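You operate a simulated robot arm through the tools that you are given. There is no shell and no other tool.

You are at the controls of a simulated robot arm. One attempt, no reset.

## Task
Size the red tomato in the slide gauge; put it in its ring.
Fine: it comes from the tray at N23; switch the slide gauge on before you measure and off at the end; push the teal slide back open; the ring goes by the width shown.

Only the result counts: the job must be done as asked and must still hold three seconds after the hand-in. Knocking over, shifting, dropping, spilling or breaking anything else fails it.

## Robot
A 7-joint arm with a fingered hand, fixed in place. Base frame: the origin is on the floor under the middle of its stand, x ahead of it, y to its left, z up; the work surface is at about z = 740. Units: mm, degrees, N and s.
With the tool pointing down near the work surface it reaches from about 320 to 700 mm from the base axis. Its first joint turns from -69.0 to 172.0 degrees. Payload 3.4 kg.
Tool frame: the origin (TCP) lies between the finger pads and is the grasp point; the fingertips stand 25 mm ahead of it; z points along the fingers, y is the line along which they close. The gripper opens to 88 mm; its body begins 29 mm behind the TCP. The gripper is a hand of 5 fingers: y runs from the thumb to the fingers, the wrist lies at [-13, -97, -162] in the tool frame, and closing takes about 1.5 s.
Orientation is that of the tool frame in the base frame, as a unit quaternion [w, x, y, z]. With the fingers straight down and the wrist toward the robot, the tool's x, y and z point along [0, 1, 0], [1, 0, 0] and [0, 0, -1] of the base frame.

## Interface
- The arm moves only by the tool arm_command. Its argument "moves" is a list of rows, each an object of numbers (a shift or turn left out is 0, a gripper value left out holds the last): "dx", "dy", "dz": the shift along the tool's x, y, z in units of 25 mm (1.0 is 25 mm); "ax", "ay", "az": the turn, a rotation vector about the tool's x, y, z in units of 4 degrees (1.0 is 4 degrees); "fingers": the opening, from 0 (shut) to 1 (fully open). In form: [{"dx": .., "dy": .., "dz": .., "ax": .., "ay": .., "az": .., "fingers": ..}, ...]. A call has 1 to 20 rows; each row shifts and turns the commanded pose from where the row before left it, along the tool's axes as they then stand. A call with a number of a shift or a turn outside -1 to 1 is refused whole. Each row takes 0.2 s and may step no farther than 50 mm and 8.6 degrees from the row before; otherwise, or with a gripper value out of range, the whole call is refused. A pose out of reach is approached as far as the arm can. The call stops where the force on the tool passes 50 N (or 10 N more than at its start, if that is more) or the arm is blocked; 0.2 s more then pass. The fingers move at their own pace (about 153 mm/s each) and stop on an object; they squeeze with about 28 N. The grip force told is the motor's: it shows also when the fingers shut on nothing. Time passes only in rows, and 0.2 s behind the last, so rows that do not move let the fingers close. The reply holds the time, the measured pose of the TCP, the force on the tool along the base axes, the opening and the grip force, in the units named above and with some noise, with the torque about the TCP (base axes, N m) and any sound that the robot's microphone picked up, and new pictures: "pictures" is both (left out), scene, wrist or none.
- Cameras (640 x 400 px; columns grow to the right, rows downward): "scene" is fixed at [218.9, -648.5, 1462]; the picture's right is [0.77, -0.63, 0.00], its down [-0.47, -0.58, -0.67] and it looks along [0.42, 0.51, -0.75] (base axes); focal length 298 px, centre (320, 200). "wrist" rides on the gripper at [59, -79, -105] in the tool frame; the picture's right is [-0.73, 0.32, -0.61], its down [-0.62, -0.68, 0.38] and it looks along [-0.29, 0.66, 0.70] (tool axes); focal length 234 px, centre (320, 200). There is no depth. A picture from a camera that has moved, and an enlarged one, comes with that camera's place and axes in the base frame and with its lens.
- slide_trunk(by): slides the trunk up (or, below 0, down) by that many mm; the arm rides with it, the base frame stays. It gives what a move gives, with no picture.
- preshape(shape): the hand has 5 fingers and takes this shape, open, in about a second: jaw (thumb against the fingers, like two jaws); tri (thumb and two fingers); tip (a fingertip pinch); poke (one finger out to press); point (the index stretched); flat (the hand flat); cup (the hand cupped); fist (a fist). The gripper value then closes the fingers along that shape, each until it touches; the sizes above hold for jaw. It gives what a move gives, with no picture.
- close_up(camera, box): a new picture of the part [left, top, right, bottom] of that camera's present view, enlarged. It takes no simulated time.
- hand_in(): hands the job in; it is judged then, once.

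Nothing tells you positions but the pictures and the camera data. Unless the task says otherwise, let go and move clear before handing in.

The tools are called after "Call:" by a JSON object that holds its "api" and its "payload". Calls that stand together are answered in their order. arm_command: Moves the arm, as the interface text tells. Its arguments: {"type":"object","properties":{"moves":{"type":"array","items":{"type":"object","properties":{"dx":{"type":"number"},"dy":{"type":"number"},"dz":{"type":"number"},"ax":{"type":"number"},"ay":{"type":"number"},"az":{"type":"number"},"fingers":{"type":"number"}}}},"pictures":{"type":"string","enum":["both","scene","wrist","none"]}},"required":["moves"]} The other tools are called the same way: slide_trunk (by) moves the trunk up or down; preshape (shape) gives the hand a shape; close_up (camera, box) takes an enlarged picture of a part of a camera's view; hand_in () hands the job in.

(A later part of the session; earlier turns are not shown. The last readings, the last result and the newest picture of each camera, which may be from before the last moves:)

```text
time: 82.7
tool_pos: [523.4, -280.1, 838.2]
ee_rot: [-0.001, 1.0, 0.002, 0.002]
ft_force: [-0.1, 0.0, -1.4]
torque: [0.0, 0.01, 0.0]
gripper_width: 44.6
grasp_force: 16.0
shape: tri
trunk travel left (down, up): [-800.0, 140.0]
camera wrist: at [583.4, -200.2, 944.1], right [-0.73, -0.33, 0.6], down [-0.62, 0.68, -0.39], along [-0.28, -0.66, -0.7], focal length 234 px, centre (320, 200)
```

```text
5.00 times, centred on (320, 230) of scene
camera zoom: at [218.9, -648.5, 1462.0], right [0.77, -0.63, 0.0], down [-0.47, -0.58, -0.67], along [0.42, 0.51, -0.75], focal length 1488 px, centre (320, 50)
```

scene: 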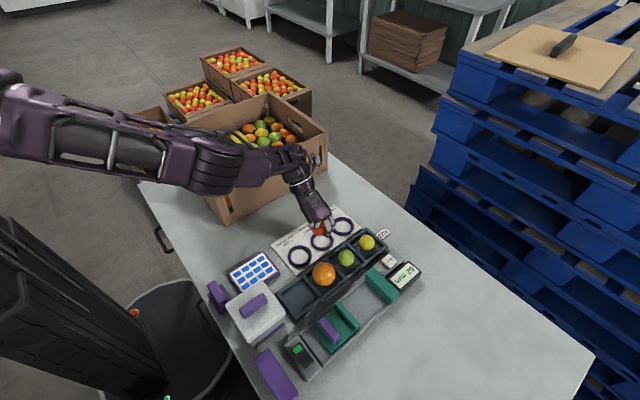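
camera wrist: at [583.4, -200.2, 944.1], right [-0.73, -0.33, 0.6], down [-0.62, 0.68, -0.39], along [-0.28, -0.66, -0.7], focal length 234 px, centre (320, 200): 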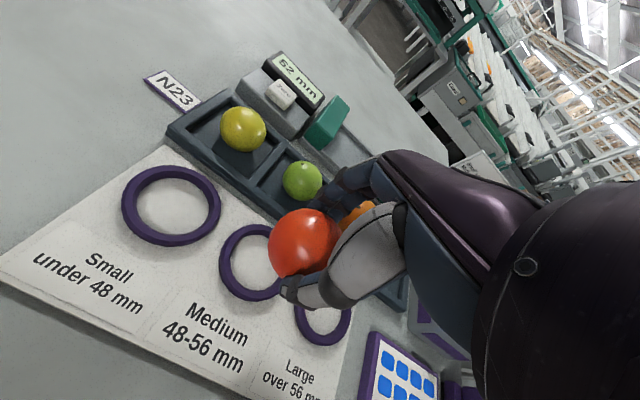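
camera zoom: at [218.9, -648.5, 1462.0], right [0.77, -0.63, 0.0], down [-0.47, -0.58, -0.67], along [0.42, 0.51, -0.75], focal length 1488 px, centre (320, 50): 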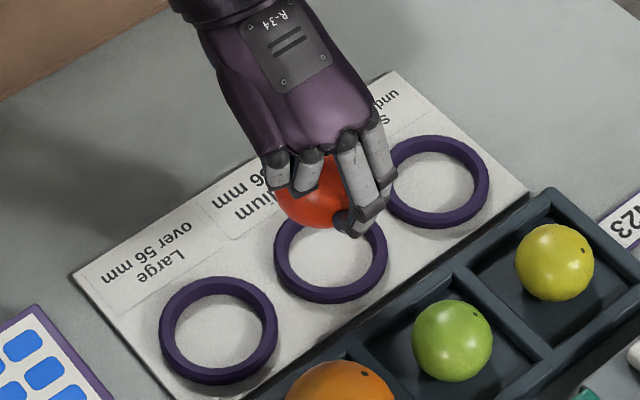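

I overshot slightly in x, so I'll shift back about 4 mm, lower a little, and recheck from both cameras.

Call:
{"api": "arm_command", "payload": {"moves": [{"dx": 0.16, "dz": 0.4}, {"dz": 0.5}, {}], "pictures": "none"}}

Call:
{"api": "close_up", "payload": {"camera": "wrist", "box": [180, 180, 380, 350]}}

Call:
{"api": "close_up", "payload": {"camera": "scene", "box": [290, 210, 350, 260]}}

```text
time: 83.5
tool_pos: [528.5, -282.5, 815.2]
ee_rot: [0.0, 1.0, 0.002, 0.004]
ft_force: [-0.4, 0.3, -0.8]
torque: [0.01, -0.02, 0.05]
gripper_width: 44.3
grasp_force: 15.9
shape: tri
trunk travel left (down, up): [-800.0, 140.0]
```

```text
2.35 times, centred on (280, 265) of wrist
camera zoom: at [587.8, -202.0, 921.2], right [-0.73, -0.33, 0.6], down [-0.62, 0.68, -0.39], along [-0.28, -0.66, -0.7], focal length 551 px, centre (414, 47)
```

zoom: 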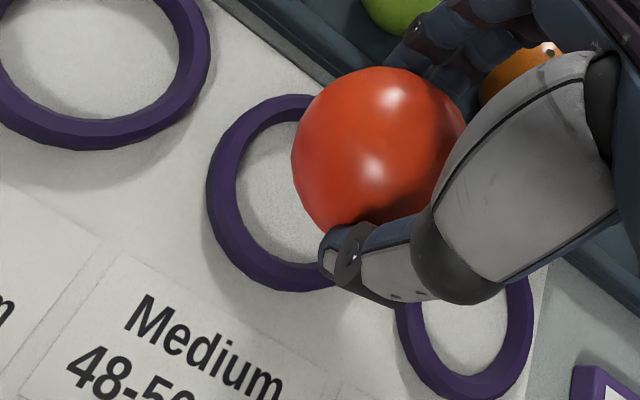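

```text
8.00 times, centred on (320, 235) of scene
camera zoom: at [218.9, -648.5, 1462.0], right [0.77, -0.63, 0.0], down [-0.47, -0.58, -0.67], along [0.42, 0.51, -0.75], focal length 2381 px, centre (320, -80)
```

zoom: 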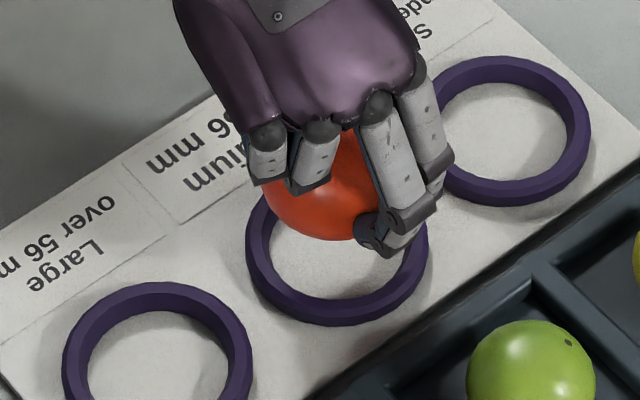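

In the scene view the tomato centre (528.8, -281) and ring centre (529, -281) now coincide. I'll lower into the ring, with small steps at the end.

Call:
{"api": "arm_command", "payload": {"moves": [{"dz": 0.4}, {"dz": 0.3}, {"dz": 0.16}], "pictures": "none"}}

Call:
{"api": "close_up", "payload": {"camera": "wrist", "box": [180, 180, 380, 350]}}

Call:
{"api": "close_up", "payload": {"camera": "scene", "box": [290, 210, 350, 260]}}

```text
time: 84.3
tool_pos: [528.6, -280.3, 794.4]
ee_rot: [-0.001, 1.0, 0.003, 0.004]
ft_force: [0.1, -0.1, -0.2]
torque: [0.01, 0.02, 0.0]
gripper_width: 44.5
grasp_force: 16.0
shape: tri
trunk travel left (down, up): [-800.0, 140.0]
```

```text
2.35 times, centred on (280, 265) of wrist
camera zoom: at [588.1, -200.7, 898.8], right [-0.73, -0.33, 0.6], down [-0.62, 0.68, -0.39], along [-0.28, -0.66, -0.7], focal length 551 px, centre (414, 47)
```

zoom: 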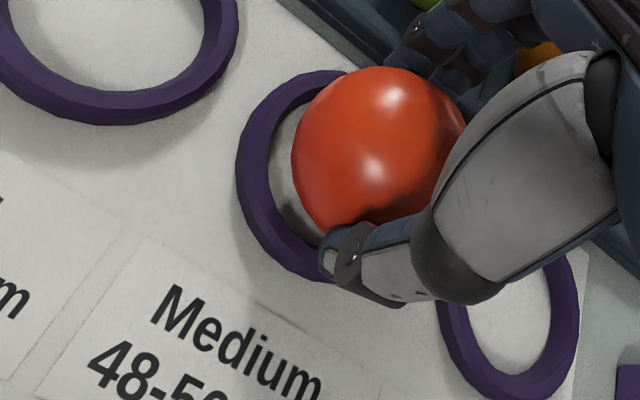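

```text
8.00 times, centred on (320, 235) of scene
camera zoom: at [218.9, -648.5, 1462.0], right [0.77, -0.63, 0.0], down [-0.47, -0.58, -0.67], along [0.42, 0.51, -0.75], focal length 2381 px, centre (320, -80)
```

zoom: 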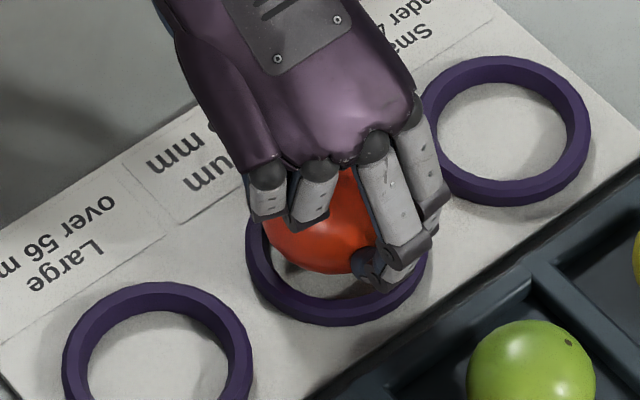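

Alignment looks good to within about 2 mm. I'll nudge 1.5 mm to -x and lower gently to contact.

Call:
{"api": "arm_command", "payload": {"moves": [{"dx": -0.06, "dz": 0.12}, {"dz": 0.08}], "pictures": "none"}}

Call:
{"api": "arm_command", "payload": {"moves": [{"dz": 0.08}], "pictures": "none"}}

Call:
{"api": "close_up", "payload": {"camera": "scene", "box": [290, 210, 350, 260]}}

```text
time: 84.9
tool_pos: [526.7, -281.6, 789.3]
ee_rot: [-0.001, 1.0, 0.003, 0.002]
ft_force: [-0.4, 0.3, -1.2]
torque: [0.0, 0.02, -0.01]
gripper_width: 44.5
grasp_force: 15.6
shape: tri
trunk travel left (down, up): [-800.0, 140.0]
```

```text
time: 85.3
tool_pos: [525.5, -280.9, 787.5]
ee_rot: [-0.002, 1.0, 0.002, 0.004]
ft_force: [-0.4, 0.3, -0.6]
torque: [0.02, -0.02, 0.0]
gripper_width: 44.3
grasp_force: 15.9
shape: tri
trunk travel left (down, up): [-800.0, 140.0]
```

```text
8.00 times, centred on (320, 235) of scene
camera zoom: at [218.9, -648.5, 1462.0], right [0.77, -0.63, 0.0], down [-0.47, -0.58, -0.67], along [0.42, 0.51, -0.75], focal length 2381 px, centre (320, -80)
```

zoom: 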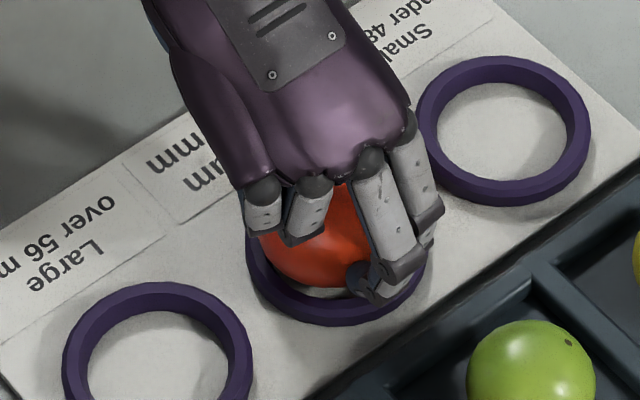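

Call:
{"api": "arm_command", "payload": {"moves": [{"dz": 0.08}], "pictures": "none"}}

Call:
{"api": "arm_command", "payload": {"moves": [{"dz": 0.06}], "pictures": "none"}}

Call:
{"api": "close_up", "payload": {"camera": "wrist", "box": [180, 180, 380, 350]}}

Call:
{"api": "close_up", "payload": {"camera": "scene", "box": [290, 210, 350, 260]}}

```text
time: 85.7
tool_pos: [526.9, -281.7, 787.8]
ee_rot: [-0.002, 1.0, 0.002, 0.003]
ft_force: [-0.3, 0.0, -0.4]
torque: [0.0, -0.02, 0.01]
gripper_width: 44.7
grasp_force: 15.9
shape: tri
out of reach, approached as far as the arm can: row 1
trunk travel left (down, up): [-800.0, 140.0]
```

```text
time: 86.1
tool_pos: [524.7, -281.7, 786.8]
ee_rot: [0.0, 1.0, 0.002, 0.002]
ft_force: [-0.5, 0.5, -1.2]
torque: [-0.03, 0.01, 0.02]
gripper_width: 44.6
grasp_force: 16.3
shape: tri
trunk travel left (down, up): [-800.0, 140.0]
```

```text
2.35 times, centred on (280, 265) of wrist
camera zoom: at [584.4, -201.8, 892.5], right [-0.73, -0.33, 0.6], down [-0.62, 0.68, -0.39], along [-0.28, -0.66, -0.7], focal length 551 px, centre (414, 47)
```

zoom: 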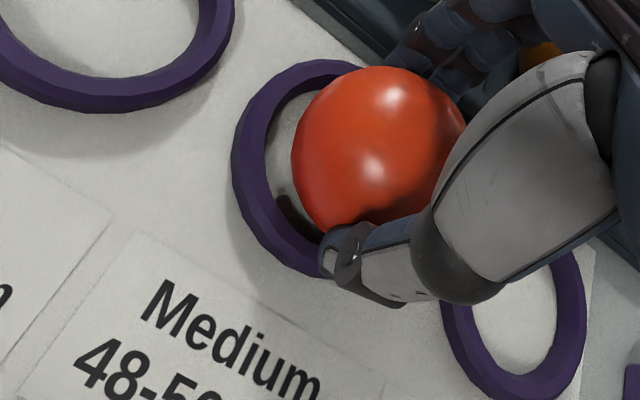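

```text
8.00 times, centred on (320, 235) of scene
camera zoom: at [218.9, -648.5, 1462.0], right [0.77, -0.63, 0.0], down [-0.47, -0.58, -0.67], along [0.42, 0.51, -0.75], focal length 2381 px, centre (320, -80)
```

zoom: 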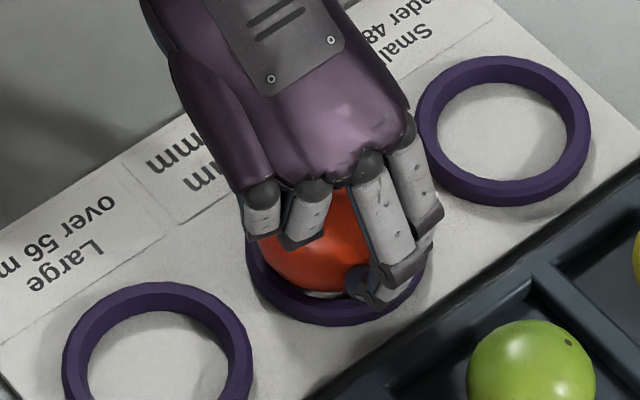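

The arm is at its reach limit at this trunk height, so I'll finish the last couple of millimetres with the trunk.

Call:
{"api": "slide_trunk", "payload": {"by": -2}}

```text
time: 86.6
tool_pos: [526.3, -282.2, 787.1]
ee_rot: [-0.001, 1.0, 0.003, 0.003]
ft_force: [0.8, -1.3, 4.6]
torque: [-0.01, -0.01, -0.02]
gripper_width: 44.4
grasp_force: 15.8
shape: tri
trunk travel left (down, up): [-798.0, 142.0]
```

Contact at 4.6 N: the tomato is resting on the card inside the ring. I'll open the fingers slowly and only partly, since the tray wall is close.

Call:
{"api": "arm_command", "payload": {"moves": [{"fingers": 0.49}, {"fingers": 0.52}, {"fingers": 0.55}, {"fingers": 0.58}, {"fingers": 0.61}, {"fingers": 0.64}, {}], "pictures": "none"}}

Call:
{"api": "close_up", "payload": {"camera": "wrist", "box": [180, 160, 400, 350]}}

Call:
{"api": "close_up", "payload": {"camera": "scene", "box": [290, 210, 350, 260]}}

```text
time: 88.2
tool_pos: [524.6, -281.5, 786.1]
ee_rot: [-0.002, 1.0, 0.003, 0.004]
ft_force: [0.5, 0.2, 0.0]
torque: [0.02, -0.01, 0.03]
gripper_width: 55.7
grasp_force: 0.2
shape: tri
trunk travel left (down, up): [-798.0, 142.0]
```

```text
2.11 times, centred on (290, 255) of wrist
camera zoom: at [584.5, -201.6, 890.8], right [-0.73, -0.33, 0.6], down [-0.62, 0.68, -0.39], along [-0.28, -0.66, -0.7], focal length 493 px, centre (383, 84)
```

zoom: 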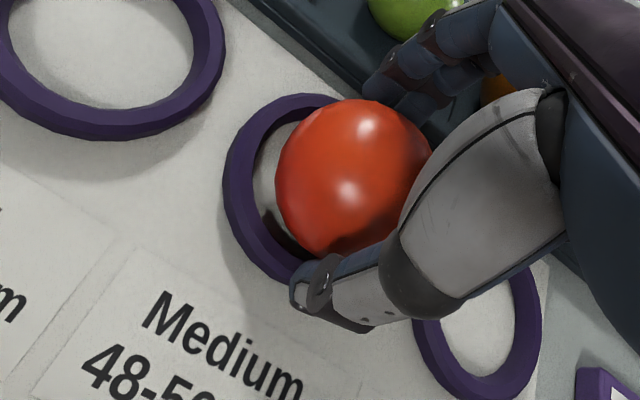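

```text
8.00 times, centred on (320, 235) of scene
camera zoom: at [218.9, -648.5, 1462.0], right [0.77, -0.63, 0.0], down [-0.47, -0.58, -0.67], along [0.42, 0.51, -0.75], focal length 2381 px, centre (320, -80)
```

zoom: 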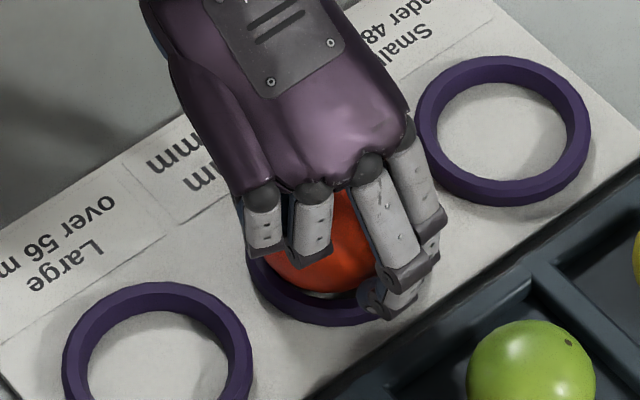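

Released and the tomato stays in the ring. I'll rise straight up slowly.

Call:
{"api": "arm_command", "payload": {"moves": [{"dz": -0.2}, {"dz": -0.4}, {"dz": -0.6}, {"dz": -0.8, "fingers": 0.8}, {"dz": -1}, {"dz": -1}], "pictures": "both"}}

Call:
{"api": "close_up", "payload": {"camera": "scene", "box": [280, 190, 370, 270]}}

Call:
{"api": "close_up", "payload": {"camera": "wrist", "box": [100, 160, 400, 400]}}

```text
time: 89.6
tool_pos: [572.5, -285.1, 853.4]
ee_rot: [-0.001, 1.0, 0.002, 0.003]
ft_force: [0.6, 0.2, 0.0]
torque: [-0.02, 0.02, -0.04]
gripper_width: 70.2
grasp_force: 0.1
shape: tri
out of reach, approached as far as the arm can: row 2, 3, 4, 5, 6
trunk travel left (down, up): [-798.0, 142.0]
camera wrist: at [630.3, -203.6, 958.2], right [-0.73, -0.33, 0.6], down [-0.62, 0.68, -0.39], along [-0.28, -0.66, -0.7], focal length 234 px, centre (320, 200)
```

scene: 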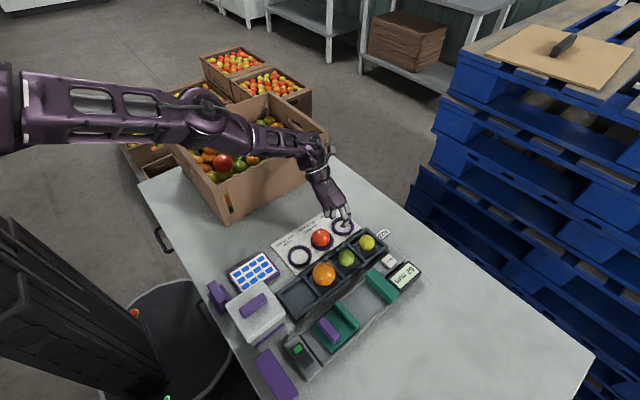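
wrist: 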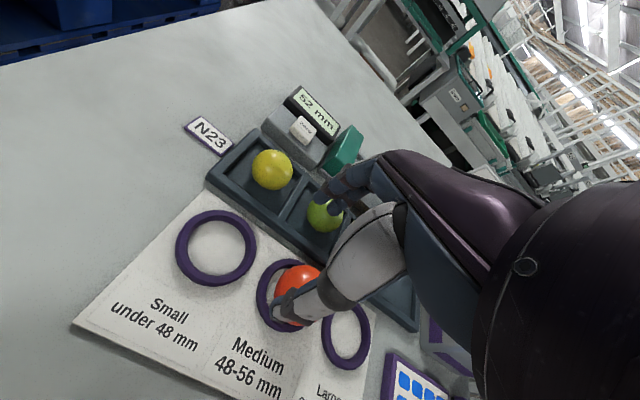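

```text
5.00 times, centred on (325, 230) of scene
camera zoom: at [218.9, -648.5, 1462.0], right [0.77, -0.63, 0.0], down [-0.47, -0.58, -0.67], along [0.42, 0.51, -0.75], focal length 1488 px, centre (295, 50)
```

zoom: 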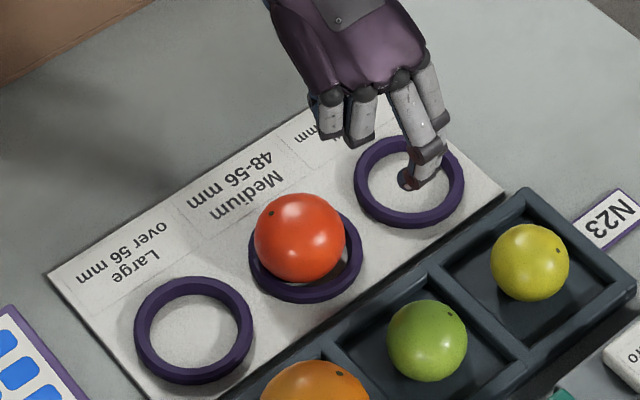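

```text
1.67 times, centred on (250, 280) of wrist
camera zoom: at [630.3, -203.6, 958.2], right [-0.73, -0.33, 0.6], down [-0.62, 0.68, -0.39], along [-0.28, -0.66, -0.7], focal length 390 px, centre (437, 67)
```

zoom: 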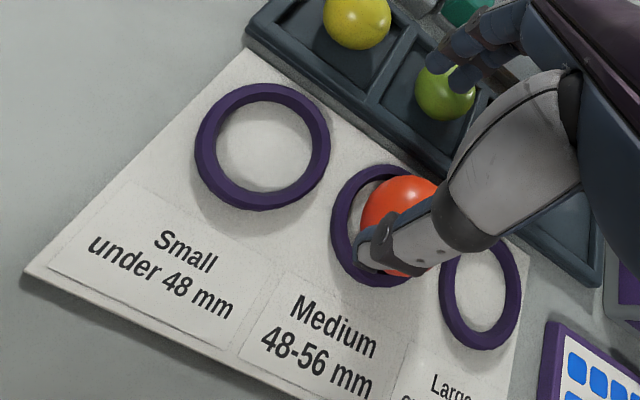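

The arm drifted sideways at its reach limit while rising, so I'll check closely that the tomato and rings were not disturbed.

Call:
{"api": "close_up", "payload": {"camera": "scene", "box": [290, 210, 350, 260]}}

Call:
{"api": "close_up", "payload": {"camera": "scene", "box": [270, 200, 390, 290]}}

```text
8.00 times, centred on (320, 235) of scene
camera zoom: at [218.9, -648.5, 1462.0], right [0.77, -0.63, 0.0], down [-0.47, -0.58, -0.67], along [0.42, 0.51, -0.75], focal length 2381 px, centre (320, -80)
```

zoom: 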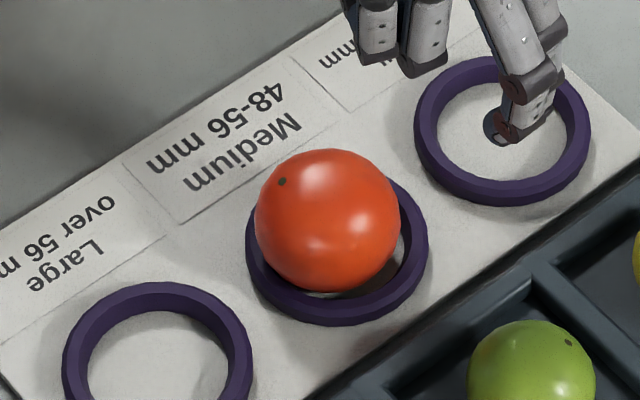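

```text
4.44 times, centred on (330, 245) of scene
camera zoom: at [218.9, -648.5, 1462.0], right [0.77, -0.63, 0.0], down [-0.47, -0.58, -0.67], along [0.42, 0.51, -0.75], focal length 1323 px, centre (276, 0)
```

zoom: 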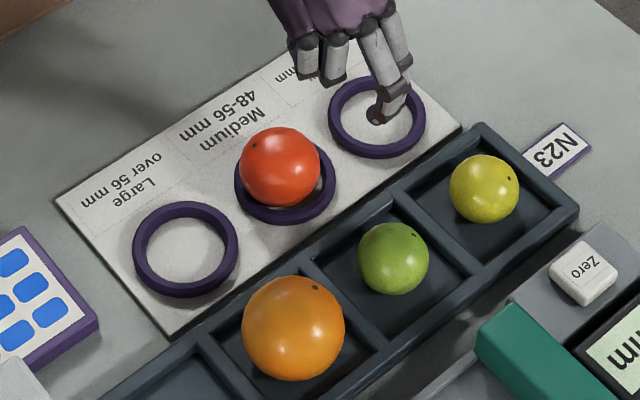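

The rings are unmoved and the tomato sits inside the Medium ring, only about 3 mm off its centre. Now I'll raise the trunk to clear everything and head for the switch.

Call:
{"api": "slide_trunk", "payload": {"by": 90}}

Call:
{"api": "arm_command", "payload": {"moves": [{"dx": -0.6, "dy": 0.3}, {"dx": -0.6, "dy": 0.3}], "pictures": "scene"}}

```text
time: 90.9
tool_pos: [572.2, -283.6, 942.6]
ee_rot: [0.0, 1.0, 0.002, 0.003]
ft_force: [0.3, 0.2, 0.4]
torque: [-0.03, 0.01, 0.04]
gripper_width: 70.1
grasp_force: 0.0
shape: tri
trunk travel left (down, up): [-888.0, 52.0]
```

```text
time: 91.5
tool_pos: [562.0, -300.1, 929.1]
ee_rot: [-0.002, 1.0, 0.002, 0.002]
ft_force: [0.8, 0.2, 0.1]
torque: [-0.02, -0.02, -0.01]
gripper_width: 69.9
grasp_force: 0.1
shape: tri
out of reach, approached as far as the arm can: row 1, 2
trunk travel left (down, up): [-888.0, 52.0]
```

scene: 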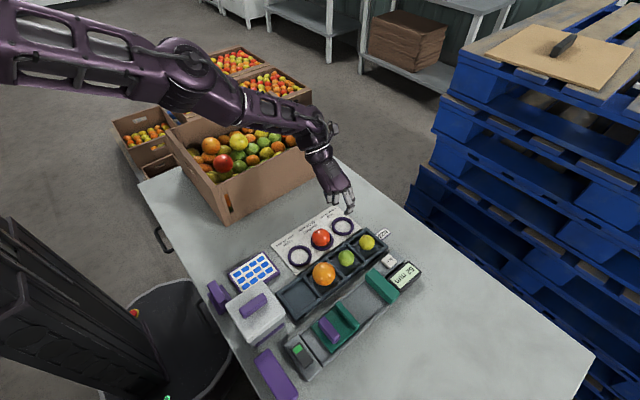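

The arm is stuck near a straight configuration. I'll try turning the hand's yaw back toward radial, which worked earlier, while well above everything.

Call:
{"api": "arm_command", "payload": {"moves": [{"dz": -0.5}, {"dz": -0.5}, {"dz": -0.5}], "pictures": "none"}}

Call:
{"api": "arm_command", "payload": {"moves": [{"az": -0.9}, {"az": -0.9}, {"az": -0.9}, {"az": -0.9}], "pictures": "scene"}}

```text
time: 92.3
tool_pos: [577.2, -302.0, 956.5]
ee_rot: [0.0, 1.0, 0.002, 0.002]
ft_force: [-0.7, 0.2, -0.8]
torque: [-0.02, -0.01, -0.01]
gripper_width: 70.3
grasp_force: 0.1
shape: tri
out of reach, approached as far as the arm can: row 1, 2, 3
trunk travel left (down, up): [-888.0, 52.0]
```

```text
time: 93.3
tool_pos: [595.2, -302.7, 947.4]
ee_rot: [0.0, 0.992, 0.128, 0.003]
ft_force: [-0.5, -0.3, 0.0]
torque: [-0.01, -0.02, 0.03]
gripper_width: 70.2
grasp_force: 0.1
shape: tri
out of reach, approached as far as the arm can: row 1, 2, 3, 4
trunk travel left (down, up): [-888.0, 52.0]
```

scene: 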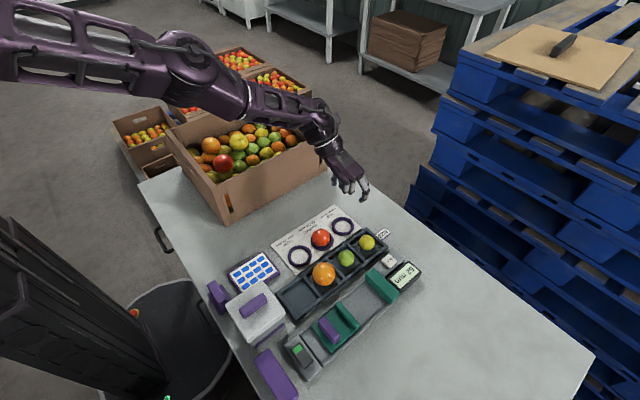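

The arm looks straight, which is a singular pose where it cannot start bending for pure shifts. I'll try a small tilt of the hand, which should force the elbow to bend.

Call:
{"api": "arm_command", "payload": {"moves": [{"ax": -0.8}, {"ax": -0.8}], "pictures": "none"}}

```text
time: 93.9
tool_pos: [595.1, -302.6, 948.7]
ee_rot: [0.055, 0.99, 0.128, 0.012]
ft_force: [-0.2, 0.2, -0.2]
torque: [-0.02, 0.01, 0.0]
gripper_width: 70.3
grasp_force: 0.1
shape: tri
trunk travel left (down, up): [-888.0, 52.0]
```

The tilt was reachable. Now I'll try moving inward and up from here.

Call:
{"api": "arm_command", "payload": {"moves": [{"ax": -0.8}, {"ax": -0.8}, {"dx": -0.6, "dy": -0.2, "dz": -0.2}, {"dx": -0.6, "dy": -0.2, "dz": -0.2}], "pictures": "scene"}}

```text
time: 94.9
tool_pos: [562.9, -298.0, 957.0]
ee_rot: [0.11, 0.985, 0.128, 0.019]
ft_force: [-0.5, -0.3, -0.5]
torque: [-0.04, 0.02, 0.01]
gripper_width: 70.0
grasp_force: 0.1
shape: tri
out of reach, approached as far as the arm can: row 2, 4
trunk travel left (down, up): [-888.0, 52.0]
```

scene: 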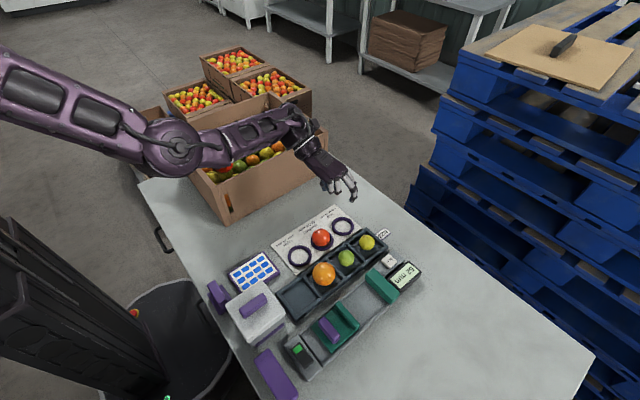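

The arm is now in an elbow-down branch. I'll go outward and up while undoing the tilt, to pass through the near-straight pose that earlier led to the good configuration.

Call:
{"api": "arm_command", "payload": {"moves": [{"dx": 0.6, "dz": -0.8}, {"dx": 0.6, "dz": -0.8}, {"dx": 0.6, "dz": -0.8}, {"dx": 0.6, "dz": -0.8}], "pictures": "scene"}}

```text
time: 95.9
tool_pos: [614.1, -268.7, 1034.7]
ee_rot: [0.11, 0.986, 0.126, 0.017]
ft_force: [0.9, 0.8, 0.4]
torque: [0.0, -0.03, -0.01]
gripper_width: 70.4
grasp_force: 0.0
shape: tri
trunk travel left (down, up): [-888.0, 52.0]
```

scene: 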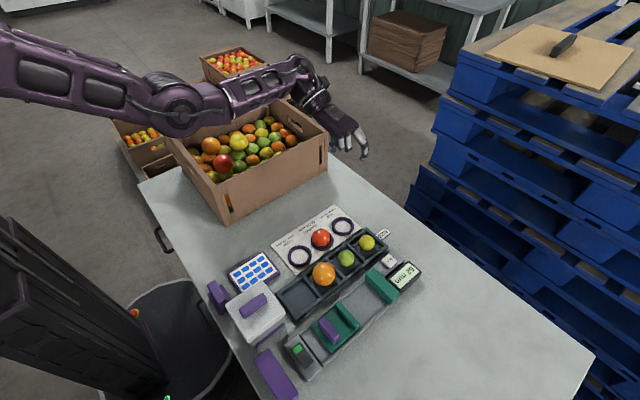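

Call:
{"api": "arm_command", "payload": {"moves": [{"dx": 0.2, "dz": -0.9}, {"dx": 0.2, "dz": -0.9}, {"dx": 0.2, "dz": -0.9}, {"dx": 0.2, "dz": -0.9}, {"dx": 0.2, "dz": -0.9}], "pictures": "none"}}

Call:
{"api": "arm_command", "payload": {"moves": [{"ax": 0.8}, {"ax": 0.8}, {"ax": 0.8}, {"ax": 0.8}], "pictures": "scene"}}

```text
time: 97.1
tool_pos: [630.6, -235.8, 1144.9]
ee_rot: [0.11, 0.986, 0.126, 0.017]
ft_force: [-0.7, -0.6, -1.0]
torque: [0.05, -0.02, 0.01]
gripper_width: 70.1
grasp_force: 0.0
shape: tri
trunk travel left (down, up): [-888.0, 52.0]
```

```text
time: 98.1
tool_pos: [630.1, -237.3, 1144.3]
ee_rot: [-0.001, 0.992, 0.127, 0.002]
ft_force: [-0.3, 0.1, 0.6]
torque: [0.0, 0.01, 0.0]
gripper_width: 70.0
grasp_force: 0.0
shape: tri
trunk travel left (down, up): [-888.0, 52.0]
```

scene: 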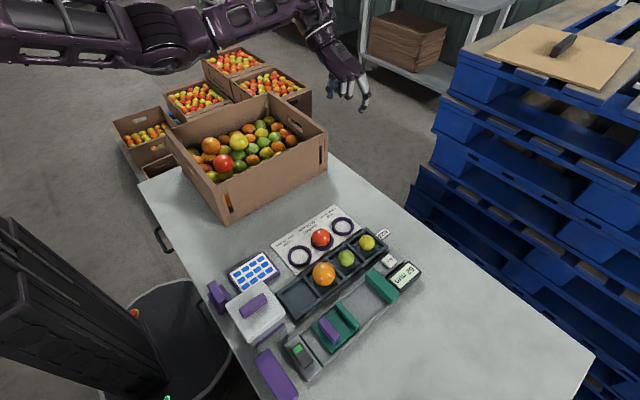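

The hand is straight down again. Now I'll turn to the 45 degree yaw and move inward, as worked before.

Call:
{"api": "arm_command", "payload": {"moves": [{"az": -0.95}, {"az": -0.95}, {"az": -0.95}, {"az": -0.95}, {"az": -0.95}, {"az": -0.95}, {"az": -0.95}, {"az": -0.95}], "pictures": "none"}}

Call:
{"api": "arm_command", "payload": {"moves": [{"dx": -0.6, "dy": -0.4, "dz": 0.2}, {"dx": -0.6, "dy": -0.4, "dz": 0.2}, {"dx": -0.6, "dy": -0.4, "dz": 0.2}], "pictures": "scene"}}

```text
time: 99.9
tool_pos: [630.7, -238.0, 1143.4]
ee_rot: [0.0, 0.924, 0.383, 0.003]
ft_force: [0.4, 0.1, -1.0]
torque: [-0.04, -0.01, 0.01]
gripper_width: 70.5
grasp_force: 0.0
shape: tri
trunk travel left (down, up): [-888.0, 52.0]
```

```text
time: 100.7
tool_pos: [579.0, -253.0, 1132.1]
ee_rot: [0.003, 0.925, 0.38, 0.004]
ft_force: [0.0, 0.7, 0.4]
torque: [-0.02, 0.02, 0.02]
gripper_width: 70.3
grasp_force: 0.1
shape: tri
trunk travel left (down, up): [-888.0, 52.0]
```

scene: 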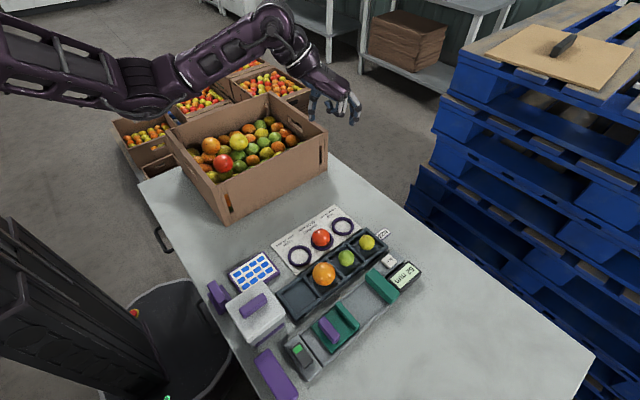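

The elbow is below the line here, which is poor for working low over the bench. I'll stretch the arm straight outward and then tilt the fingers inward so the elbow bends upward instead.

Call:
{"api": "arm_command", "payload": {"moves": [{"dx": 0.35, "dy": 0.85}, {"dx": 0.35, "dy": 0.85}, {"dx": 0.35, "dy": 0.85}, {"dx": 0.35, "dy": 0.85}, {"dx": 0.35, "dy": 0.85}], "pictures": "scene"}}

```text
time: 101.9
tool_pos: [685.3, -293.4, 1128.3]
ee_rot: [0.0, 0.924, 0.382, 0.003]
ft_force: [-0.3, 0.0, -0.5]
torque: [0.03, 0.0, 0.01]
gripper_width: 70.2
grasp_force: 0.0
shape: tri
trunk travel left (down, up): [-888.0, 52.0]
```

scene: 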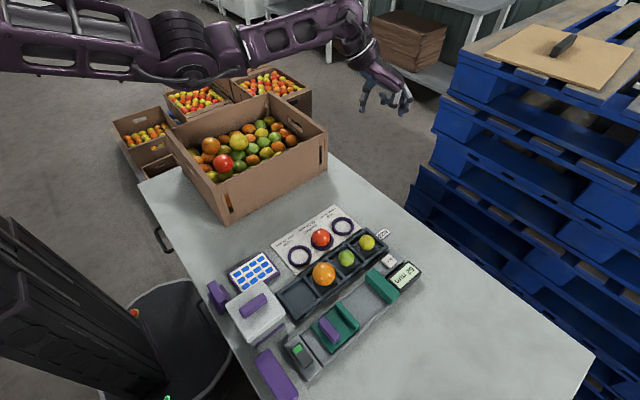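

Call:
{"api": "arm_command", "payload": {"moves": [{"dx": 0.15, "dy": 0.4}, {"dx": 0.15, "dy": 0.4}, {"dx": 0.15, "dy": 0.4}, {"dx": 0.15, "dy": 0.4}], "pictures": "none"}}

```text
time: 102.9
tool_pos: [702.9, -301.1, 1129.4]
ee_rot: [0.001, 0.924, 0.383, 0.003]
ft_force: [-0.6, -0.6, 0.1]
torque: [-0.04, -0.02, -0.03]
gripper_width: 70.0
grasp_force: 0.1
shape: tri
out of reach, approached as far as the arm can: row 3, 4
trunk travel left (down, up): [-888.0, 52.0]
```

The arm is straight now. I'll tilt the fingers inward while drawing the hand back.

Call:
{"api": "arm_command", "payload": {"moves": [{"ax": 0.8, "dx": -0.2, "dy": -0.5}, {"ax": 0.8, "dx": -0.2, "dy": -0.5}, {"ax": 0.8, "dx": -0.2, "dy": -0.6}, {"ax": 0.8, "dx": -0.2, "dy": -0.6}], "pictures": "scene"}}

```text
time: 103.9
tool_pos: [648.5, -275.3, 1135.5]
ee_rot: [-0.103, 0.918, 0.381, -0.039]
ft_force: [0.0, 0.2, 0.0]
torque: [0.0, 0.02, 0.0]
gripper_width: 70.6
grasp_force: 0.0
shape: tri
trunk travel left (down, up): [-888.0, 52.0]
```

scene: 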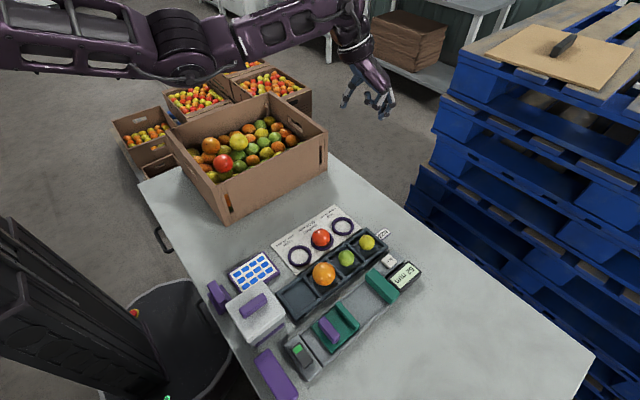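

Still elbow-down. I'll stretch out again and this time tilt without drawing back, so the bend can change sign.

Call:
{"api": "arm_command", "payload": {"moves": [{"dx": 0.3, "dy": 0.7}, {"dx": 0.3, "dy": 0.7}, {"dx": 0.2, "dy": 0.5}, {"dx": 0.2, "dy": 0.5}, {"dx": 0.2, "dy": 0.5}], "pictures": "none"}}

Call:
{"api": "arm_command", "payload": {"moves": [{"ax": 0.8, "dz": 0.3}, {"ax": 0.8, "dz": 0.3}, {"ax": 0.8, "dz": 0.3}, {"ax": 0.8, "dz": 0.3}], "pictures": "scene"}}

```text
time: 105.1
tool_pos: [676.0, -292.8, 1121.5]
ee_rot: [-0.102, 0.918, 0.381, -0.039]
ft_force: [0.0, -0.4, 0.0]
torque: [-0.01, 0.03, 0.0]
gripper_width: 70.1
grasp_force: 0.0
shape: tri
out of reach, approached as far as the arm can: row 2, 3, 4, 5
trunk travel left (down, up): [-888.0, 52.0]
```

```text
time: 106.1
tool_pos: [638.6, -280.5, 1093.0]
ee_rot: [-0.205, 0.901, 0.374, -0.082]
ft_force: [-0.1, -0.6, -0.2]
torque: [-0.01, -0.01, 0.0]
gripper_width: 70.2
grasp_force: 0.1
shape: tri
out of reach, approached as far as the arm can: row 1, 2, 3, 4
trunk travel left (down, up): [-888.0, 52.0]
```

scene: 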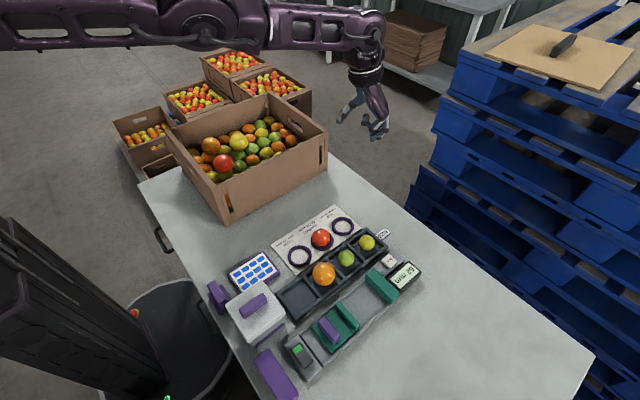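

The arm is dead straight now with the fingers tilted inward. I'll keep tilting while drawing in and down to see which way it bends.

Call:
{"api": "arm_command", "payload": {"moves": [{"ax": 0.6, "dy": -0.4, "dz": 0.4}, {"ax": 0.6, "dy": -0.4, "dz": 0.4}, {"dy": -0.5, "dz": 0.4}, {"dy": -0.5, "dz": 0.4}], "pictures": "scene"}}

```text
time: 107.1
tool_pos: [626.3, -242.3, 1071.5]
ee_rot: [-0.242, 0.892, 0.37, -0.098]
ft_force: [0.6, -0.4, -0.4]
torque: [-0.02, 0.01, 0.0]
gripper_width: 70.6
grasp_force: 0.1
shape: tri
out of reach, approached as far as the arm can: row 1, 2, 3, 4
trunk travel left (down, up): [-888.0, 52.0]
```

scene: 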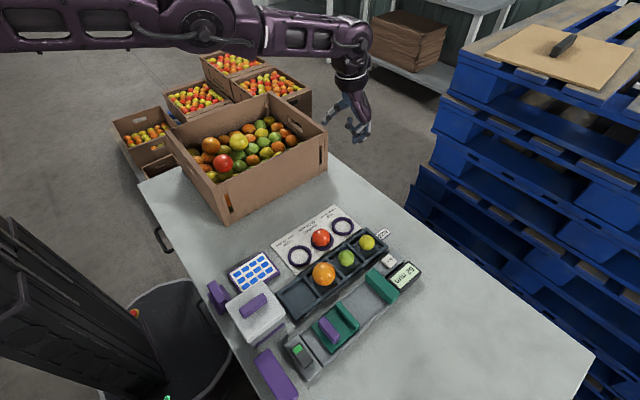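

It stays straight, so I'll accept the elbow-down bend, which is workable if the arm stays fairly extended. First I'll undo the tilt.

Call:
{"api": "arm_command", "payload": {"moves": [{"ax": -0.9, "dz": -0.3}, {"ax": -0.9, "dz": -0.3}, {"ax": -0.9, "dz": -0.3}, {"ax": -0.9, "dz": -0.3}, {"ax": -0.9}, {"ax": -0.9}, {"ax": -0.9}, {"ax": -0.9}], "pictures": "scene"}}

```text
time: 108.9
tool_pos: [694.0, -258.2, 1084.7]
ee_rot: [-0.013, 0.924, 0.383, -0.004]
ft_force: [0.4, 0.0, 0.6]
torque: [0.0, 0.0, -0.02]
gripper_width: 70.5
grasp_force: 0.1
shape: tri
out of reach, approached as far as the arm can: row 1, 2, 3, 4, 5, 6, 7, 8
trunk travel left (down, up): [-888.0, 52.0]
```

scene: 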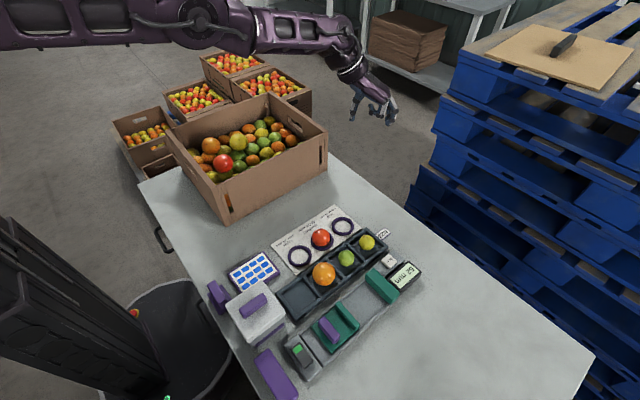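

The elbow is pressed against its straight limit. A further outward tilt freed it before, so I'll do that and draw inward.

Call:
{"api": "arm_command", "payload": {"moves": [{"ax": -0.8}, {"ax": -0.8}, {"ax": -0.8}, {"ax": -0.6}, {"dx": -0.3, "dy": -0.4}, {"dx": -0.3, "dy": -0.4}, {"dx": -0.3, "dy": -0.4}], "pictures": "scene"}}

```text
time: 110.5
tool_pos: [704.5, -254.0, 1063.8]
ee_rot: [0.084, 0.92, 0.382, 0.037]
ft_force: [0.6, -0.2, -0.1]
torque: [-0.02, -0.01, -0.02]
gripper_width: 70.2
grasp_force: 0.0
shape: tri
out of reach, approached as far as the arm can: row 1, 2, 3, 5, 6, 7
trunk travel left (down, up): [-888.0, 52.0]
```

scene: 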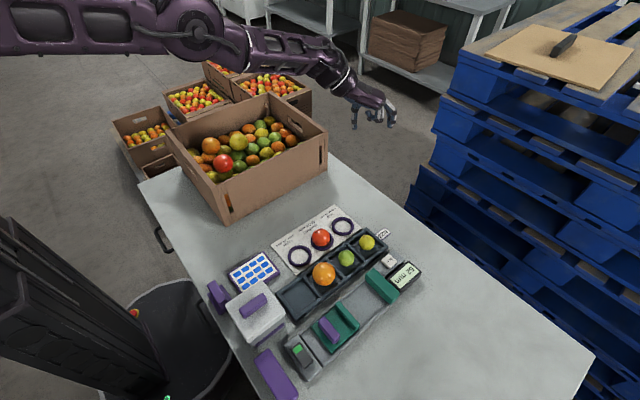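

The forearm now droops from the elbow, which is the elbow-up bend I wanted. I'll undo the tilt while drawing inward and down.

Call:
{"api": "arm_command", "payload": {"moves": [{"ax": 0.6, "dx": -0.2, "dy": -0.3, "dz": 0.2}, {"ax": 0.6, "dx": -0.2, "dy": -0.3, "dz": 0.2}, {"ax": 0.6, "dx": -0.3, "dy": -0.4, "dz": 0.2}, {"ax": 0.6, "dx": -0.3, "dy": -0.4, "dz": 0.2}], "pictures": "scene"}}

```text
time: 111.5
tool_pos: [680.6, -250.2, 1034.4]
ee_rot: [0.006, 0.924, 0.383, 0.004]
ft_force: [-0.5, 0.1, 0.4]
torque: [0.03, -0.04, 0.0]
gripper_width: 70.3
grasp_force: 0.1
shape: tri
out of reach, approached as far as the arm can: row 2, 3, 4
trunk travel left (down, up): [-888.0, 52.0]
```

scene: 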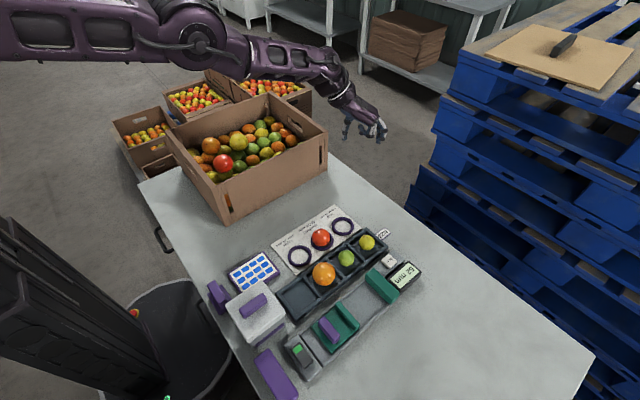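

Call:
{"api": "arm_command", "payload": {"moves": [{"dx": -1, "dy": -1, "dz": -0.5}, {"dx": -1, "dy": -1, "dz": -0.5}, {"dx": -1, "dy": -1, "dz": -0.5}], "pictures": "scene"}}

```text
time: 112.3
tool_pos: [680.4, -251.7, 1031.0]
ee_rot: [0.006, 0.924, 0.382, 0.005]
ft_force: [-0.1, -0.2, -0.1]
torque: [-0.03, 0.02, -0.02]
gripper_width: 70.0
grasp_force: 0.0
shape: tri
out of reach, approached as far as the arm can: row 1, 2, 3
trunk travel left (down, up): [-888.0, 52.0]
```

scene: 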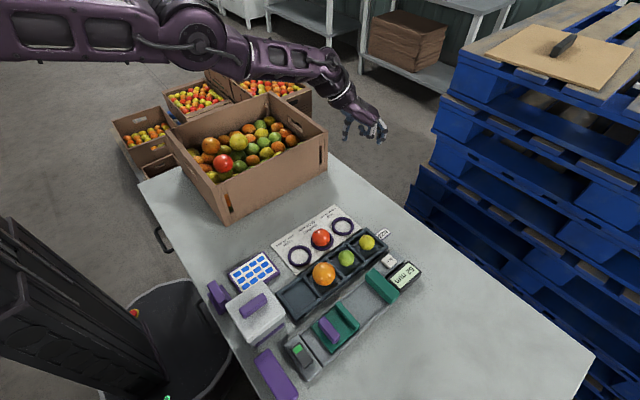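

The arm is held by some joint limit in this pose. I'll return toward the orientation where an outward tilt freed it earlier.

Call:
{"api": "arm_command", "payload": {"moves": [{"az": 0.9}, {"az": 0.9}, {"az": 0.9}, {"az": 0.9}, {"az": 0.9}, {"az": 0.9}, {"az": 0.9}, {"az": 0.9}], "pictures": "none"}}

Call:
{"api": "arm_command", "payload": {"moves": [{"ax": -0.8}, {"ax": -0.8}, {"ax": -0.8}], "pictures": "scene"}}

```text
time: 114.1
tool_pos: [645.9, -259.7, 1037.4]
ee_rot: [0.005, 0.99, 0.142, 0.008]
ft_force: [-0.1, 0.4, 0.0]
torque: [-0.01, 0.0, 0.0]
gripper_width: 70.2
grasp_force: 0.1
shape: tri
out of reach, approached as far as the arm can: row 2, 4, 5, 6, 7, 8
trunk travel left (down, up): [-888.0, 52.0]
```

```text
time: 114.9
tool_pos: [645.4, -258.8, 1037.9]
ee_rot: [0.088, 0.986, 0.14, 0.018]
ft_force: [0.0, 0.0, -0.5]
torque: [0.0, 0.02, 0.02]
gripper_width: 69.7
grasp_force: 0.0
shape: tri
trunk travel left (down, up): [-888.0, 52.0]
```

scene: 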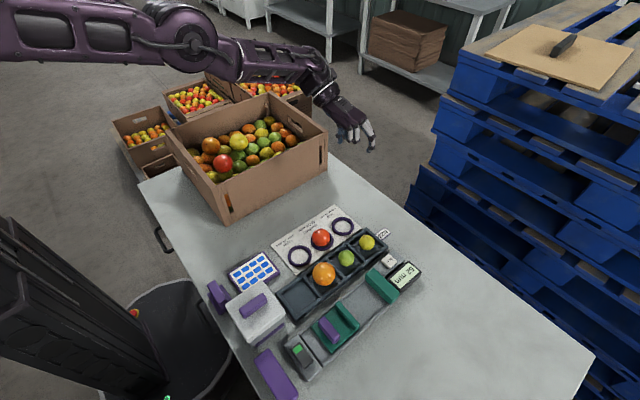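

Freed again. I'll move inward and up with this tilt.

Call:
{"api": "arm_command", "payload": {"moves": [{"ax": -0.5, "dx": -0.4, "dy": -0.2, "dz": -0.4}, {"ax": -0.5, "dx": -0.4, "dy": -0.2, "dz": -0.4}, {"dx": -0.4, "dy": -0.2, "dz": -0.5}, {"dx": -0.4, "dy": -0.2, "dz": -0.5}, {"dx": -0.4, "dy": -0.2, "dz": -0.5}], "pictures": "scene"}}

```text
time: 116.1
tool_pos: [649.7, -230.6, 1061.6]
ee_rot: [0.122, 0.982, 0.139, 0.023]
ft_force: [-0.4, 0.1, -0.3]
torque: [0.0, 0.0, 0.01]
gripper_width: 70.3
grasp_force: 0.1
shape: tri
out of reach, approached as far as the arm can: row 1, 2, 3, 4, 5
trunk travel left (down, up): [-888.0, 52.0]
```

scene: 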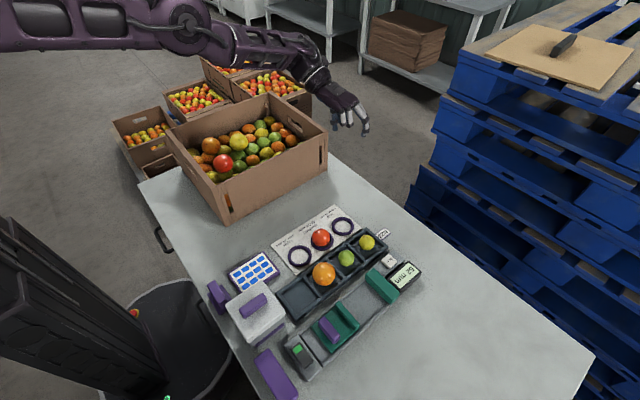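

Call:
{"api": "arm_command", "payload": {"moves": [{"ax": -0.8}, {"ax": -0.8}, {"ax": -0.8}, {"ax": -0.8}], "pictures": "none"}}

Call:
{"api": "arm_command", "payload": {"moves": [{"dx": -0.6, "dy": -0.2, "dz": -0.2}, {"dx": -0.6, "dy": -0.2, "dz": -0.2}], "pictures": "scene"}}

```text
time: 117.1
tool_pos: [642.1, -233.5, 1064.1]
ee_rot: [0.233, 0.962, 0.136, 0.039]
ft_force: [0.8, -0.4, -0.7]
torque: [0.0, 0.01, 0.0]
gripper_width: 70.2
grasp_force: 0.1
shape: tri
out of reach, approached as far as the arm can: row 3
trunk travel left (down, up): [-888.0, 52.0]
```

```text
time: 117.7
tool_pos: [636.6, -225.7, 1059.0]
ee_rot: [0.232, 0.963, 0.135, 0.039]
ft_force: [-0.6, -0.2, 0.4]
torque: [-0.01, 0.03, 0.03]
gripper_width: 70.2
grasp_force: 0.0
shape: tri
out of reach, approached as far as the arm can: row 1, 2
trunk travel left (down, up): [-888.0, 52.0]
```

scene: 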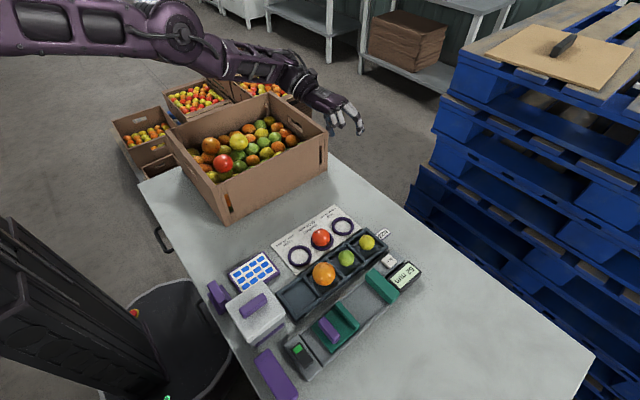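

The elbow has little range on this side, so I need to cross straight again. I'll untilt and stretch outward past straight, then come back.

Call:
{"api": "arm_command", "payload": {"moves": [{"ax": 0.9}, {"ax": 0.9}, {"ax": 0.9}, {"ax": 0.9}, {"ax": 0.9}, {"ax": 0.9}, {"ax": 0.9}, {"dx": 0.6, "dy": 0.4}, {"dx": 0.6, "dy": 0.4}, {"dx": 0.6, "dy": 0.4}, {"dx": 0.6, "dy": 0.4}], "pictures": "scene"}}

```text
time: 120.1
tool_pos: [655.8, -241.9, 1062.0]
ee_rot: [0.015, 0.99, 0.14, 0.009]
ft_force: [-0.8, 0.2, 0.5]
torque: [0.01, 0.04, 0.0]
gripper_width: 70.1
grasp_force: 0.0
shape: tri
out of reach, approached as far as the arm can: row 1, 3, 5, 8, 9, 10, 11
trunk travel left (down, up): [-888.0, 52.0]
```

scene: 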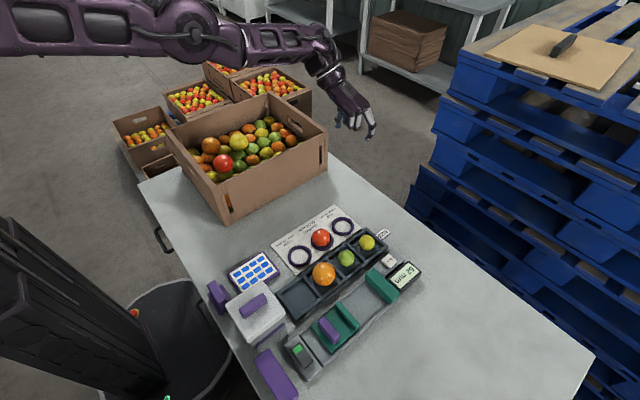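

Call:
{"api": "arm_command", "payload": {"moves": [{"dz": -0.6}, {"dz": -0.6}, {"dz": -0.6}, {"dz": -0.6}], "pictures": "scene"}}

```text
time: 121.1
tool_pos: [668.9, -240.4, 1117.9]
ee_rot: [0.015, 0.99, 0.141, 0.01]
ft_force: [0.2, -0.2, 0.5]
torque: [0.03, 0.03, 0.03]
gripper_width: 70.1
grasp_force: 0.1
shape: tri
out of reach, approached as far as the arm can: row 1, 2, 3, 4
trunk travel left (down, up): [-888.0, 52.0]
```

scene: 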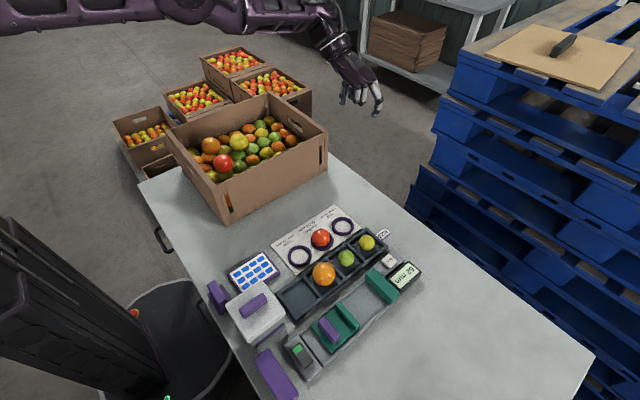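

Recomputing the reach, the shoulder is higher than I thought, so the arm is simply stretched. I'll slide down along the reach limit to the steeper pose where an outward tilt freed the elbow earlier.

Call:
{"api": "arm_command", "payload": {"moves": [{"dx": -0.3, "dy": 0.1, "dz": 0.62}, {"dx": -0.3, "dy": 0.1, "dz": 0.62}, {"dx": -0.3, "dy": 0.1, "dz": 0.62}, {"dx": -0.3, "dy": 0.1, "dz": 0.62}, {"dx": -0.3, "dy": 0.1, "dz": 0.62}, {"dx": -0.3, "dy": 0.1, "dz": 0.62}, {"dx": -0.3, "dy": 0.1, "dz": 0.62}, {"dx": -0.3, "dy": 0.1, "dz": 0.62}, {"dx": -0.3, "dy": 0.1, "dz": 0.62}, {"dx": -0.3, "dy": 0.1, "dz": 0.62}], "pictures": "scene"}}

```text
time: 123.3
tool_pos: [610.6, -291.2, 962.6]
ee_rot: [0.016, 0.99, 0.142, 0.008]
ft_force: [-0.6, -0.2, -0.5]
torque: [0.01, -0.02, 0.0]
gripper_width: 70.2
grasp_force: 0.1
shape: tri
out of reach, approached as far as the arm can: row 2, 5, 10
trunk travel left (down, up): [-888.0, 52.0]
```

scene: 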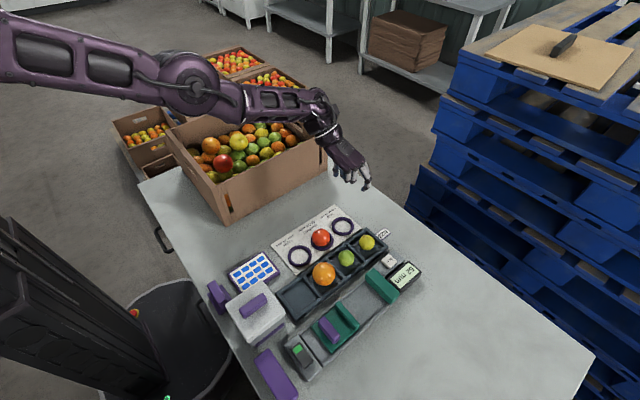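

The elbow now bends slightly downward and rows are reachable again. I'll tilt outward a little and draw inward, as before.

Call:
{"api": "arm_command", "payload": {"moves": [{"ax": -0.8}, {"ax": -0.8}, {"ax": -0.8}], "pictures": "none"}}

Call:
{"api": "arm_command", "payload": {"moves": [{"dx": -0.5, "dy": -0.1, "dz": -0.2}, {"dx": -0.5, "dy": -0.1, "dz": -0.2}], "pictures": "scene"}}

```text
time: 124.1
tool_pos: [607.9, -292.2, 963.8]
ee_rot: [0.099, 0.985, 0.14, 0.021]
ft_force: [-0.6, 0.4, 0.3]
torque: [-0.01, 0.0, -0.02]
gripper_width: 70.5
grasp_force: 0.0
shape: tri
out of reach, approached as far as the arm can: row 2
trunk travel left (down, up): [-888.0, 52.0]
```

```text
time: 124.7
tool_pos: [603.2, -291.6, 960.4]
ee_rot: [0.098, 0.985, 0.139, 0.02]
ft_force: [0.8, -1.0, -0.6]
torque: [-0.01, 0.01, 0.0]
gripper_width: 70.0
grasp_force: 0.0
shape: tri
out of reach, approached as far as the arm can: row 1, 2
trunk travel left (down, up): [-888.0, 52.0]
```

scene: 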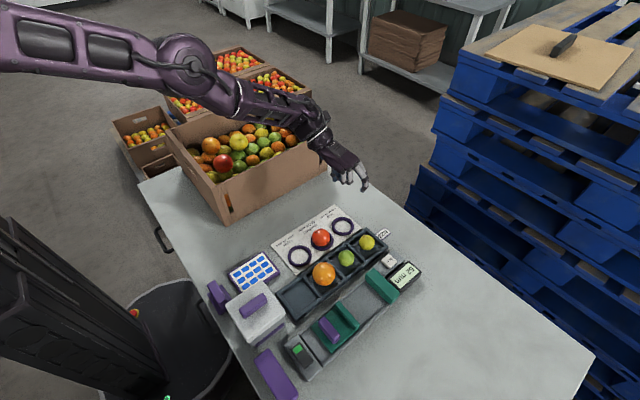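

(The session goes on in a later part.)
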